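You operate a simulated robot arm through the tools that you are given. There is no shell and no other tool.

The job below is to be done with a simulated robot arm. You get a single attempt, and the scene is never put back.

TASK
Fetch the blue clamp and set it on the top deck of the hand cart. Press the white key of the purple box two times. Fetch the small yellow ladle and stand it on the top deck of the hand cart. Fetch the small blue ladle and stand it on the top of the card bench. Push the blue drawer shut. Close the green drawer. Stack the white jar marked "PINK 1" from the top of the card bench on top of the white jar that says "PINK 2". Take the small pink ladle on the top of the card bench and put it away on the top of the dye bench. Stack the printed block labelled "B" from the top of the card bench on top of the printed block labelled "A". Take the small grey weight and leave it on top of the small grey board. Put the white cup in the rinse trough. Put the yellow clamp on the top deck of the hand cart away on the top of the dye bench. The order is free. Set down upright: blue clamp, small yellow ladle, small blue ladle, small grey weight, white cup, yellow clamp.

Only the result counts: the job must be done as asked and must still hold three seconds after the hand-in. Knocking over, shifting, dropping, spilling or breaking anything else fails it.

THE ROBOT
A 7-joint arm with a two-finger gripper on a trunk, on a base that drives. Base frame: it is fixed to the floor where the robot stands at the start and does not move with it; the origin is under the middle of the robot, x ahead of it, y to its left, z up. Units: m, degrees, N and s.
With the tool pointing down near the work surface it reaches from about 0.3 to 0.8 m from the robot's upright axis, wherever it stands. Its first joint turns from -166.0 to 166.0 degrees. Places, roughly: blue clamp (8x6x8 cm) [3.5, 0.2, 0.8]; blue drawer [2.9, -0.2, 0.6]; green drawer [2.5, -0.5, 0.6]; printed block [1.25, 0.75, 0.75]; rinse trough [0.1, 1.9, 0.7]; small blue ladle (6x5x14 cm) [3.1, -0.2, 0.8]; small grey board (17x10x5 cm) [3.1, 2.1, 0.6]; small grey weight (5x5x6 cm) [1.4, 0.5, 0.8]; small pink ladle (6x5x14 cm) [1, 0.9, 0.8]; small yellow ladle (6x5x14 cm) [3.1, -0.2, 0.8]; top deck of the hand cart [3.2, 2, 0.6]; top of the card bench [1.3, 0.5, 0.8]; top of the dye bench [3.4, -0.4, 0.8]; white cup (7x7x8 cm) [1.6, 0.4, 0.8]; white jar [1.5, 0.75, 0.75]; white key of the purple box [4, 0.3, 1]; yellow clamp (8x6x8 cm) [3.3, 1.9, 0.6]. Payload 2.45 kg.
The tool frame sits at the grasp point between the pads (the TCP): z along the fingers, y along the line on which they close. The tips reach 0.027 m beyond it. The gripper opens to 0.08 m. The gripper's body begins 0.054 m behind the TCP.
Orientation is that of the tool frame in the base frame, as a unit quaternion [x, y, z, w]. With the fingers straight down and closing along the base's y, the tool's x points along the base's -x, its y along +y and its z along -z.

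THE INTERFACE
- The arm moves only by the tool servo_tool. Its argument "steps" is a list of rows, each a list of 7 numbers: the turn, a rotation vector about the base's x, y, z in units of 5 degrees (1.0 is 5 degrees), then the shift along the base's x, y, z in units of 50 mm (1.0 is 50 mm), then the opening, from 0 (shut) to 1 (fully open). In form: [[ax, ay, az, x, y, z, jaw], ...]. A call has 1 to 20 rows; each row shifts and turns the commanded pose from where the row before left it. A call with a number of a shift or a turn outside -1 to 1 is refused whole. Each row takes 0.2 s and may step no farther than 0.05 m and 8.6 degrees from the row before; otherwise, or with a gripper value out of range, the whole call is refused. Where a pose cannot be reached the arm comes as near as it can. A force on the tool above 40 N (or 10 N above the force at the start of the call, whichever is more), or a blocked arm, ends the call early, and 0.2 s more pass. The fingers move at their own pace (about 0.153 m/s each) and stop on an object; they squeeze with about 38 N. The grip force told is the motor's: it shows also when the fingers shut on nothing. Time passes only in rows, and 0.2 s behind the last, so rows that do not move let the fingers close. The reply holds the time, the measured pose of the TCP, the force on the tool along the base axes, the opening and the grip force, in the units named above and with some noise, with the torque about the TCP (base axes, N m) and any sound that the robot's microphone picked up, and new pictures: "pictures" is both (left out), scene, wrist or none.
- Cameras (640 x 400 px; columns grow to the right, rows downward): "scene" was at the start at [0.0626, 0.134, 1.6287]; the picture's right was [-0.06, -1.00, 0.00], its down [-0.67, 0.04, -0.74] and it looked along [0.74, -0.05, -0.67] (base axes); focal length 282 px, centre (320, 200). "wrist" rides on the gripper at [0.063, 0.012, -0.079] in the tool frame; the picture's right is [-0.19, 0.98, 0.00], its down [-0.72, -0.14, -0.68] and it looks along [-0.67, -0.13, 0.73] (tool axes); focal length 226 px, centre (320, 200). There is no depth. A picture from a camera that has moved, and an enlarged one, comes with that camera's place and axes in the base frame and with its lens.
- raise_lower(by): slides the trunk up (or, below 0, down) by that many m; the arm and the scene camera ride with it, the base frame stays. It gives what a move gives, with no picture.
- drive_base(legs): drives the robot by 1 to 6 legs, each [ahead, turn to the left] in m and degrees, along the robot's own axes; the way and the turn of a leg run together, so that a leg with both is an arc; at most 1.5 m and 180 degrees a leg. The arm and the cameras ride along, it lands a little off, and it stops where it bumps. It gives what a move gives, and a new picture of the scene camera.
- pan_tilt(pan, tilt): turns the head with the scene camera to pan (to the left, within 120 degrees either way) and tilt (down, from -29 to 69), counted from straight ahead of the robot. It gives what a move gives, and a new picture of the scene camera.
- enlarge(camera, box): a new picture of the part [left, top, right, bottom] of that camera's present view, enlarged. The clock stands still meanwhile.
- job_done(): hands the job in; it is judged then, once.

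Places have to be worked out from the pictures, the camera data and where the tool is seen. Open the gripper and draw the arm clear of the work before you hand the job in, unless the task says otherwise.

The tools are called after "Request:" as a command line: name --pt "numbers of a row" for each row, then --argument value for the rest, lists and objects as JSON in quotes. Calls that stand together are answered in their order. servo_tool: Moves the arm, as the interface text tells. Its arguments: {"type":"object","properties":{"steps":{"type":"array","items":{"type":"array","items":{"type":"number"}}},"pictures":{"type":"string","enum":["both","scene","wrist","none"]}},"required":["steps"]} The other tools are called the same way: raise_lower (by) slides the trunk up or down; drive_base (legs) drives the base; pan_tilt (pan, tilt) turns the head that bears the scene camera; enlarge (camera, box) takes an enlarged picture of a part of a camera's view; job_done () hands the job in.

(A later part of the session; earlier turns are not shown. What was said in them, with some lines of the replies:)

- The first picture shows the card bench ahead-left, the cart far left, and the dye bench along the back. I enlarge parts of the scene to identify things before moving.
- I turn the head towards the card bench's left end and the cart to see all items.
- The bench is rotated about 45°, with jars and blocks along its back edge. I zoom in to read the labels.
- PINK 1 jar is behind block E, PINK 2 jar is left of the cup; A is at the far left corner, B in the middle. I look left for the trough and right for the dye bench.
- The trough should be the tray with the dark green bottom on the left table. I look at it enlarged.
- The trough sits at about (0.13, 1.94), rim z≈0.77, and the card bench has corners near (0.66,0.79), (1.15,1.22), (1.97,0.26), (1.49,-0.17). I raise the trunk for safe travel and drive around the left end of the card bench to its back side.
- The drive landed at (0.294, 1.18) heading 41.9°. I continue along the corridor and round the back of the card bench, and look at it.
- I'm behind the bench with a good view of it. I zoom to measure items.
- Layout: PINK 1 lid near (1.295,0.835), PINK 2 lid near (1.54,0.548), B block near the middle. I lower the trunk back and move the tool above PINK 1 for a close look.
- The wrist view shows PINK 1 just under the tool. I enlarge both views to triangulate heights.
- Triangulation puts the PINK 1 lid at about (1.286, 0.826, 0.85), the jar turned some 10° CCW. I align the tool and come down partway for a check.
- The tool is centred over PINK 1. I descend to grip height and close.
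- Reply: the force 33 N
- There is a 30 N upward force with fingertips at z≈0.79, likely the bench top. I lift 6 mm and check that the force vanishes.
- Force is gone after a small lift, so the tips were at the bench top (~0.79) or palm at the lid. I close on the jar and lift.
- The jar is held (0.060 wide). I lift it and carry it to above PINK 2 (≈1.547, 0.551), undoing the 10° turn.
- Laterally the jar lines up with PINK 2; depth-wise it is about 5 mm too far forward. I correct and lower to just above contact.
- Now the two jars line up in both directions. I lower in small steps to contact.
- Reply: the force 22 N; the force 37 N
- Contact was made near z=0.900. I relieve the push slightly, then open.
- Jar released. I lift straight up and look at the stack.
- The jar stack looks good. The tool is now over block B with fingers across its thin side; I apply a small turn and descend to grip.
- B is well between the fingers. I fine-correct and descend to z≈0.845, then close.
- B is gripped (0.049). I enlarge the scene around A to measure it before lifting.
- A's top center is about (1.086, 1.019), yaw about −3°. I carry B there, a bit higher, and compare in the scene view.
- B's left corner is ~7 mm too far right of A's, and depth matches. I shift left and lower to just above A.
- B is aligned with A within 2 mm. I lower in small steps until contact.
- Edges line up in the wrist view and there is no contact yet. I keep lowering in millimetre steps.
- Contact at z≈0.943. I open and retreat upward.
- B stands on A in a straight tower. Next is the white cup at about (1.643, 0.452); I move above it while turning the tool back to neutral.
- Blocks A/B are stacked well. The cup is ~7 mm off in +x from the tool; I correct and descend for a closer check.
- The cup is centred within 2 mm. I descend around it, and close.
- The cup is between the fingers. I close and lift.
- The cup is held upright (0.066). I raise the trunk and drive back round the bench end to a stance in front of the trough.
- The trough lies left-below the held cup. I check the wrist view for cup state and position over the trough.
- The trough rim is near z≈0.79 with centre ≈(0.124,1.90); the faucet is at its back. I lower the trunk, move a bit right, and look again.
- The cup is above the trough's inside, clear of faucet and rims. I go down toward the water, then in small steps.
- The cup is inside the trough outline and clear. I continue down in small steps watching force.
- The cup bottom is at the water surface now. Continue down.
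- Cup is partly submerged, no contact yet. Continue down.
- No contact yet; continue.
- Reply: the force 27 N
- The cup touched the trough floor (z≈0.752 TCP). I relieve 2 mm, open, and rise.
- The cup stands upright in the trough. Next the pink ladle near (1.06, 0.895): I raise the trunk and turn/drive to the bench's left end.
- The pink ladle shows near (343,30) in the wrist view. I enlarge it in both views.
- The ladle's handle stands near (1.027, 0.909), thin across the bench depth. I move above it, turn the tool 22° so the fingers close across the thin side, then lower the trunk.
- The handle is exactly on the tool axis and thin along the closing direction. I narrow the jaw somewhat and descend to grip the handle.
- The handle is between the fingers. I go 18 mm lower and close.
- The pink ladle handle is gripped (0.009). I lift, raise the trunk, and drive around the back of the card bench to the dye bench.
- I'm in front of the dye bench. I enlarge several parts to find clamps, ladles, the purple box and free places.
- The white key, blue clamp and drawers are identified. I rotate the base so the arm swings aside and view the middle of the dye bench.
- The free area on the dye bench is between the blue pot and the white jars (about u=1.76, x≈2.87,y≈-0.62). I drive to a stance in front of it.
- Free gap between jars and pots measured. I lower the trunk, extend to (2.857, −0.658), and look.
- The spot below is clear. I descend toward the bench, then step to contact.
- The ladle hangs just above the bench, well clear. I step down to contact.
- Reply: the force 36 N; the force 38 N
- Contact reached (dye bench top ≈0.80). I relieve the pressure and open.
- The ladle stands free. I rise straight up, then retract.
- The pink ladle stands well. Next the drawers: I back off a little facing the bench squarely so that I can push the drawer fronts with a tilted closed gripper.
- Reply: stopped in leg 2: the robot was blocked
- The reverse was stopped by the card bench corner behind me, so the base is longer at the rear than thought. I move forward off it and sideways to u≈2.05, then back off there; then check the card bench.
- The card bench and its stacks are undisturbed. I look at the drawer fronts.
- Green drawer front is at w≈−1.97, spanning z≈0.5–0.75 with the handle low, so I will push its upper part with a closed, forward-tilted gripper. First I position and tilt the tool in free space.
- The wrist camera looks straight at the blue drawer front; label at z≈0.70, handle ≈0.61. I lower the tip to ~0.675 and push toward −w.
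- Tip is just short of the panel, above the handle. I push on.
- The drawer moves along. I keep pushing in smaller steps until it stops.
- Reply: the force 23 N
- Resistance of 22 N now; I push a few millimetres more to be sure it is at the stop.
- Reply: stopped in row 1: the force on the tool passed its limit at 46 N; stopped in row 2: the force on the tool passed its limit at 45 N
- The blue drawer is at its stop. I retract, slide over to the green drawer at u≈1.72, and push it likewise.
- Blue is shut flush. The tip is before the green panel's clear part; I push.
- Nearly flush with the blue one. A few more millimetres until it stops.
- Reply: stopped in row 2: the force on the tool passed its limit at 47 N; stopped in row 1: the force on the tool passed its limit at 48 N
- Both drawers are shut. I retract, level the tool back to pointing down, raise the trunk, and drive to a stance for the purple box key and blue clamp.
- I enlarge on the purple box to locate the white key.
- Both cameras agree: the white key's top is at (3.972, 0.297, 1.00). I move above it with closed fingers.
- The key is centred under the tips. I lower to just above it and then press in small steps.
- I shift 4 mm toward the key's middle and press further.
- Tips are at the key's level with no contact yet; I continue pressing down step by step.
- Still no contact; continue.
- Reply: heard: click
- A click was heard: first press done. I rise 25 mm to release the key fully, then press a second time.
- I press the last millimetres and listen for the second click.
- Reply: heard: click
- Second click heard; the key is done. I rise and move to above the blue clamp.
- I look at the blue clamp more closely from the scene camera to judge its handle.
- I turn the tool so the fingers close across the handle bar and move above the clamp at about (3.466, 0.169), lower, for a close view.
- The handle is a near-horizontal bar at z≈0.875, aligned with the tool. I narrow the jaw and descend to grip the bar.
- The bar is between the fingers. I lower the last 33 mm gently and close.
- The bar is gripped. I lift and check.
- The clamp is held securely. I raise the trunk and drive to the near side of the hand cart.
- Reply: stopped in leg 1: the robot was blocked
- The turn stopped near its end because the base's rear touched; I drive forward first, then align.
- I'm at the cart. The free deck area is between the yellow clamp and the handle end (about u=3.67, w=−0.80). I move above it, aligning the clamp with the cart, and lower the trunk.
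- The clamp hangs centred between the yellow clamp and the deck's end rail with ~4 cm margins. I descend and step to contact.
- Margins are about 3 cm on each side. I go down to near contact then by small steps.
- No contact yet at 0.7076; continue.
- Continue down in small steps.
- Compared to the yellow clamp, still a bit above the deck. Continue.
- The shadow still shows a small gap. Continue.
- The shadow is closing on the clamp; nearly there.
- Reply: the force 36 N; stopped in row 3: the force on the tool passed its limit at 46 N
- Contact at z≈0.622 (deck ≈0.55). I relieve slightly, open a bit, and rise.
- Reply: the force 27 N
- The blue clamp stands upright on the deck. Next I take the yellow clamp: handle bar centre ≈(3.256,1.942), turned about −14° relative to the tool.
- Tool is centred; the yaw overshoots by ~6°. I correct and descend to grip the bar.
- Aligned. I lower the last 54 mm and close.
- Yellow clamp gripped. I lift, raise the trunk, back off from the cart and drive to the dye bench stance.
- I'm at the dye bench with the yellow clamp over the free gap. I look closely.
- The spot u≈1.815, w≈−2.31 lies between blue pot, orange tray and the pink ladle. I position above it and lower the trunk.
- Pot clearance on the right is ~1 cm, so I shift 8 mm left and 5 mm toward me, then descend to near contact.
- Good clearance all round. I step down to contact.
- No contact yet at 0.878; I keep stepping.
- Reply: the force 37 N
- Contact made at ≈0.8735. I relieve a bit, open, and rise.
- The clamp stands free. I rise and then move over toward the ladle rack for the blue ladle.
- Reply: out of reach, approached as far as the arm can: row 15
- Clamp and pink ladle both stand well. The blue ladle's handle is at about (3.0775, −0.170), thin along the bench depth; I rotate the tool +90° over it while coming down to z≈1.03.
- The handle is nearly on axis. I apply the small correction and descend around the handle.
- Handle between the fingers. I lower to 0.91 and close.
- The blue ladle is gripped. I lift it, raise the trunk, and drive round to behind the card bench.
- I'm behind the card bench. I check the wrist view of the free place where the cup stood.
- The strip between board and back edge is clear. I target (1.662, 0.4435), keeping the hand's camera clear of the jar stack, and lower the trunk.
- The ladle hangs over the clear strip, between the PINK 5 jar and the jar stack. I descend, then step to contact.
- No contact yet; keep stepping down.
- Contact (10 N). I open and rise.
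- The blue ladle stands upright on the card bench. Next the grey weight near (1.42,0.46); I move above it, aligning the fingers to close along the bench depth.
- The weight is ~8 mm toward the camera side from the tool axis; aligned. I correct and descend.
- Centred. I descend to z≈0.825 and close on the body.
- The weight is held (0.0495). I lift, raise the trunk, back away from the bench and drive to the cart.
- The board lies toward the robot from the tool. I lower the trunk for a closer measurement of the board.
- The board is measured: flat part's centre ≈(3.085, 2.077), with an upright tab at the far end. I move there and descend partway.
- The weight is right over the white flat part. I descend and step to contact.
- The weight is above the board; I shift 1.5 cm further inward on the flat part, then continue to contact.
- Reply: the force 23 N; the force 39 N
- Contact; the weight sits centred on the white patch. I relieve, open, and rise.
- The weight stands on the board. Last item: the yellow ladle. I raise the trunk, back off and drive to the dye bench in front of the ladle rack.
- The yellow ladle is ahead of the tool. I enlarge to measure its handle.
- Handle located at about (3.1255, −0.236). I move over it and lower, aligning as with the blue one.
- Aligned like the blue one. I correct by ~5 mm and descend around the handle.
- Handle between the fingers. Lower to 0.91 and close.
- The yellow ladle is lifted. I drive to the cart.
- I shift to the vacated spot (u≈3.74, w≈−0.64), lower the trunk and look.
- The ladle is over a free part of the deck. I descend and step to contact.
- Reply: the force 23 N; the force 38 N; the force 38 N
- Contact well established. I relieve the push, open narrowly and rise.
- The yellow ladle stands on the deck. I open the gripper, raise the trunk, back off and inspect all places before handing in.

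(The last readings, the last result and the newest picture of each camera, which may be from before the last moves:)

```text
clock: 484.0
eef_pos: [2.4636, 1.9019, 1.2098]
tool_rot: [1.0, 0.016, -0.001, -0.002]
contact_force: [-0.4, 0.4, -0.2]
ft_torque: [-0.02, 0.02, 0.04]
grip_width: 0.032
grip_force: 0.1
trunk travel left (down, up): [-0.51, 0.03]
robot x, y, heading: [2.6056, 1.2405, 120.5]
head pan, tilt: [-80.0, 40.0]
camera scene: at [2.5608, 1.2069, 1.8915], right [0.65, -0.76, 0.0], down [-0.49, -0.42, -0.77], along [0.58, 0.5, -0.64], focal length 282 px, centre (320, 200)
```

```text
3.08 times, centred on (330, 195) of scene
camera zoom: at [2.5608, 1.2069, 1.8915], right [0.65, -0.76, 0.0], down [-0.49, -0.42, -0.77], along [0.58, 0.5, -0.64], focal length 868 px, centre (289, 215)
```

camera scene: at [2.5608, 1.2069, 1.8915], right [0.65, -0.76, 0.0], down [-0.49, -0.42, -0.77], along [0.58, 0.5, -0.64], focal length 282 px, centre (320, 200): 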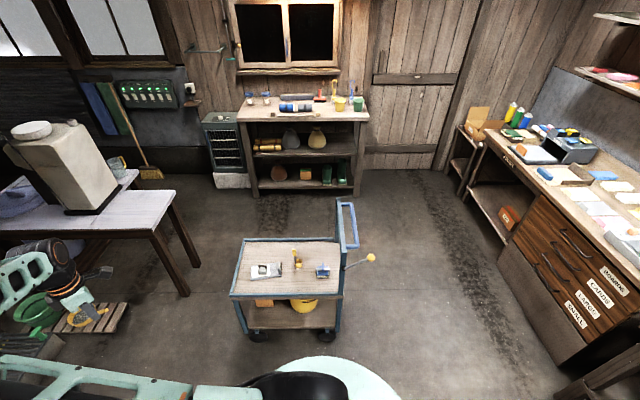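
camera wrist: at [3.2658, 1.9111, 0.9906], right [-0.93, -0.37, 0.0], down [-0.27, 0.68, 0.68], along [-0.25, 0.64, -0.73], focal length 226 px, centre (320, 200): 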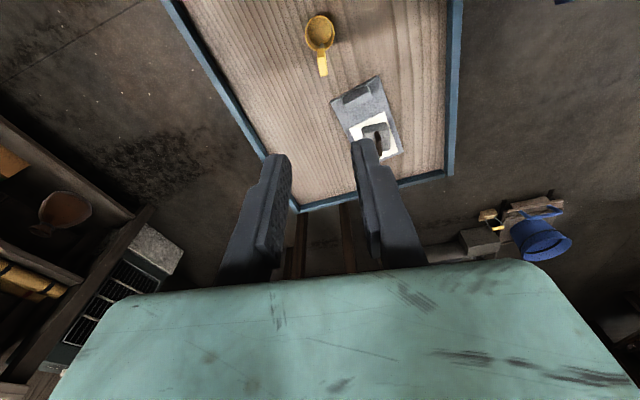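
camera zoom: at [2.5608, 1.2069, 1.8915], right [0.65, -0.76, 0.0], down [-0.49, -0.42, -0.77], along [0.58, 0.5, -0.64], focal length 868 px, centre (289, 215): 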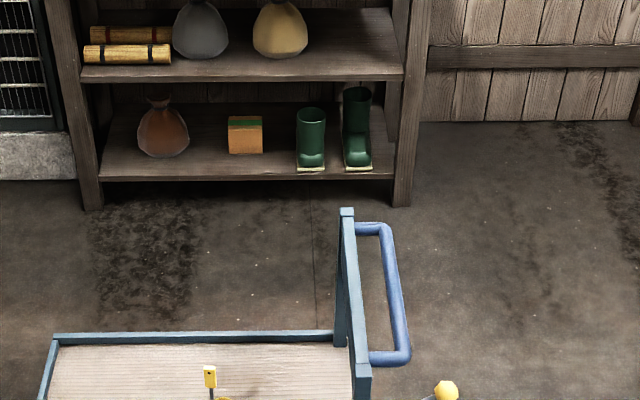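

Request:
enlarge --camera "scene" --box '[225, 220, 385, 320]'

Request:
drive_base --legs '[[0, 60]]'

Request:
pan_tilt --pan 35 --tilt 30

Request:
enlarge --camera "scene" --box '[200, 120, 460, 290]'

```text
4.00 times, centred on (305, 270) of scene
camera zoom: at [2.5608, 1.2069, 1.8915], right [0.65, -0.76, 0.0], down [-0.49, -0.42, -0.77], along [0.58, 0.5, -0.64], focal length 1129 px, centre (380, -80)
```

zoom: 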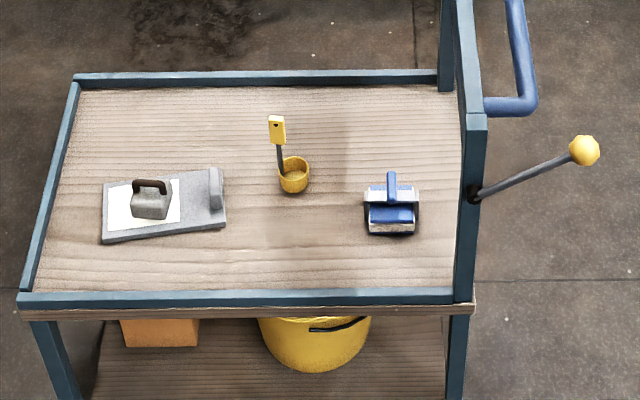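

```text
clock: 487.1
eef_pos: [1.9602, 1.4394, 1.2121]
tool_rot: [0.856, 0.517, -0.002, 0.0]
contact_force: [0.0, -0.4, 0.5]
ft_torque: [0.01, 0.02, 0.0]
grip_width: 0.0318
grip_force: 0.0
trunk travel left (down, up): [-0.51, 0.03]
robot x, y, heading: [2.6042, 1.2378, -178.9]
head pan, tilt: [-80.0, 40.0]
camera scene: at [2.6126, 1.183, 1.8915], right [0.98, 0.19, 0.0], down [0.12, -0.63, -0.77], along [-0.15, 0.75, -0.64], focal length 282 px, centre (320, 200)
```

scene: 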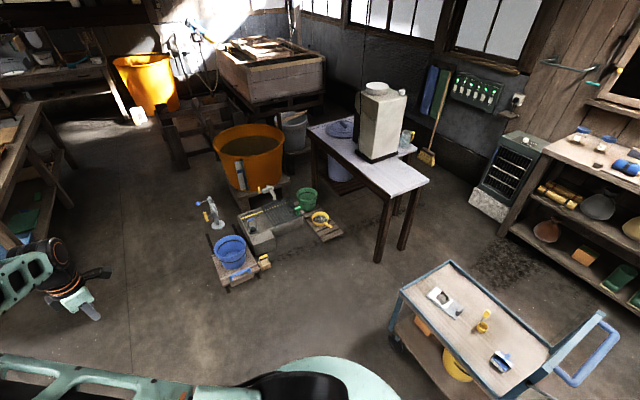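

```text
clock: 489.0
eef_pos: [1.9607, 1.4415, 1.2112]
tool_rot: [0.857, 0.516, -0.002, -0.001]
contact_force: [0.6, -0.2, -0.5]
ft_torque: [-0.02, 0.03, -0.02]
grip_width: 0.0322
grip_force: 0.1
trunk travel left (down, up): [-0.51, 0.03]
robot x, y, heading: [2.6087, 1.2392, -178.9]
head pan, tilt: [35.0, 30.0]
camera scene: at [2.5557, 1.0466, 1.9068], right [-0.59, 0.81, 0.0], down [0.4, 0.29, -0.87], along [-0.7, -0.51, -0.5], focal length 282 px, centre (320, 200)
```

scene: 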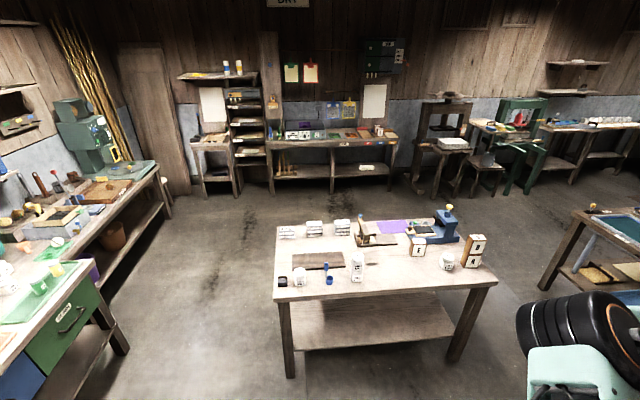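

```text
2.35 times, centred on (330, 205) of scene
camera zoom: at [2.5557, 1.0466, 1.9068], right [-0.59, 0.81, 0.0], down [0.4, 0.29, -0.87], along [-0.7, -0.51, -0.5], focal length 664 px, centre (296, 188)
```

zoom: 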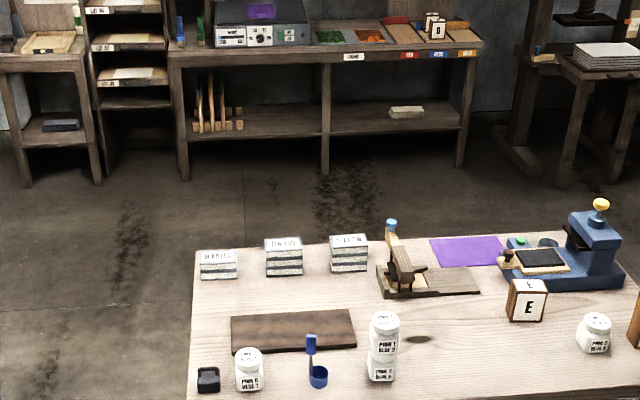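

Cart and card bench look right. I check the dye bench and the trough once more.

Request:
pan_tilt --pan 118 --tilt 25

Request:
enlarge --camera "scene" --box '[250, 140, 470, 280]'

Request:
pan_tilt --pan -5 --tilt 20

Request:
enlarge --camera "scene" --box '[300, 130, 560, 300]'

```text
clock: 490.6
eef_pos: [1.9595, 1.4406, 1.2114]
tool_rot: [0.856, 0.517, -0.001, -0.001]
contact_force: [0.1, -0.1, -0.6]
ft_torque: [0.01, 0.01, -0.02]
grip_width: 0.0323
grip_force: 0.0
trunk travel left (down, up): [-0.51, 0.03]
robot x, y, heading: [2.6101, 1.2444, -178.7]
head pan, tilt: [118.0, 25.0]
camera scene: at [2.6736, 1.0192, 1.9148], right [-0.87, -0.49, 0.0], down [-0.2, 0.37, -0.91], along [0.44, -0.79, -0.42], focal length 282 px, centre (320, 200)
```

scene: 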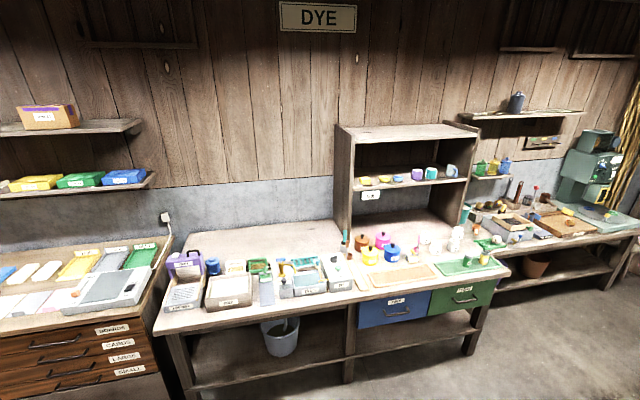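

```text
2.86 times, centred on (360, 210) of scene
camera zoom: at [2.6736, 1.0192, 1.9148], right [-0.87, -0.49, 0.0], down [-0.2, 0.37, -0.91], along [0.44, -0.79, -0.42], focal length 806 px, centre (206, 171)
```

zoom: 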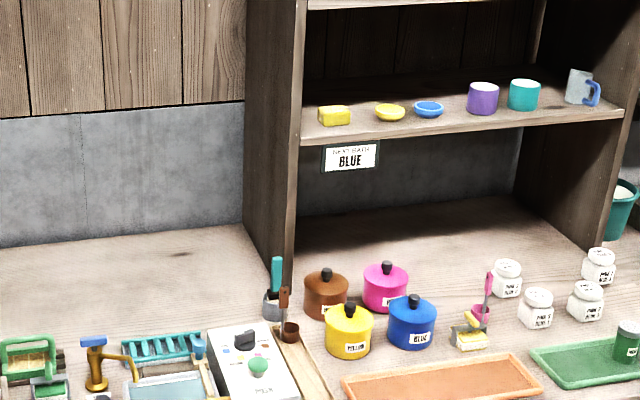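

```text
clock: 492.6
eef_pos: [1.9613, 1.4408, 1.2099]
tool_rot: [0.856, 0.517, -0.003, 0.0]
contact_force: [-0.3, -0.6, -0.6]
ft_torque: [0.04, 0.02, 0.0]
grip_width: 0.0318
grip_force: 0.0
trunk travel left (down, up): [-0.51, 0.03]
robot x, y, heading: [2.6121, 1.2418, -178.9]
head pan, tilt: [-5.0, 20.0]
camera scene: at [2.536, 1.1062, 1.9228], right [0.07, 1.0, 0.0], down [0.34, -0.02, -0.94], along [-0.94, 0.06, -0.34], focal length 282 px, centre (320, 200)
```

scene: 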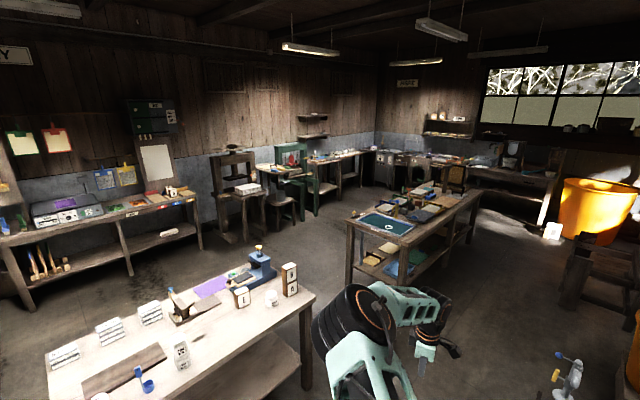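

```text
2.35 times, centred on (430, 215) of scene
camera zoom: at [2.536, 1.1062, 1.9228], right [0.07, 1.0, 0.0], down [0.34, -0.02, -0.94], along [-0.94, 0.06, -0.34], focal length 664 px, centre (61, 165)
```

zoom: 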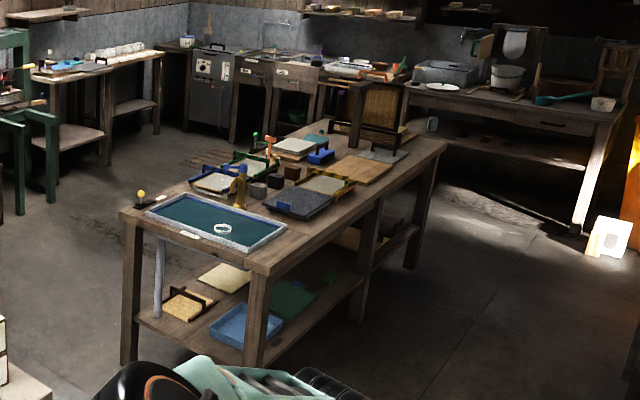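

All items are in place: blocks and jars stacked, cup in the trough, clamps and ladles placed, weight on the board, drawers shut, key clicked twice. I open the gripper fully (arm is clear) and hand in.

Request:
servo_tool --pt "0 0 0 0 0 0 1" --pt "0 0 0 0 0 0 1" --pictures "none"

Request:
job_done

```text
clock: 493.2
eef_pos: [1.9616, 1.44, 1.2107]
tool_rot: [0.856, 0.516, -0.001, -0.001]
contact_force: [-0.1, 0.2, 0.4]
ft_torque: [-0.01, -0.01, 0.01]
grip_width: 0.0801
grip_force: 0.0
trunk travel left (down, up): [-0.51, 0.03]
robot x, y, heading: [2.6083, 1.2437, -178.8]
head pan, tilt: [-5.0, 20.0]
```

```text
The job is handed in.
```

All twelve tasks are done and the job is handed in. I looked over all four work areas just before hand-in, and nothing else appeared moved or knocked over.

| Task | Result |
|---|---|
| Blue clamp | Upright on the top deck of the hand cart |
| White key of the purple box | Pressed twice, a click heard each time |
| Small yellow ladle | Standing on the top deck of the hand cart |
| Small blue ladle | Standing on the top of the card bench, between the "PINK 5" jar and the jar stack |
| Blue drawer | Pushed shut to its stop |
| Green drawer | Pushed shut to its stop |
| Jar "PINK 1" | Stacked on jar "PINK 2" |
| Small pink ladle | Standing on the top of the dye bench, between the pots and the jars |
| Block "B" | Stacked on block "A" |
| Small grey weight | Upright on the flat part of the small grey board |
| White cup | Upright on the floor of the rinse trough |
| Yellow clamp | Upright on the top of the dye bench, close in front of the pink ladle |

The base bumped twice while driving: once reversing into the card bench corner, and once while turning in front of the dye bench. The card bench and its stacks were undisturbed when I checked after the first bump, and the dye bench looked in order in the final check.

I opened the gripper and moved the arm clear before handing in.
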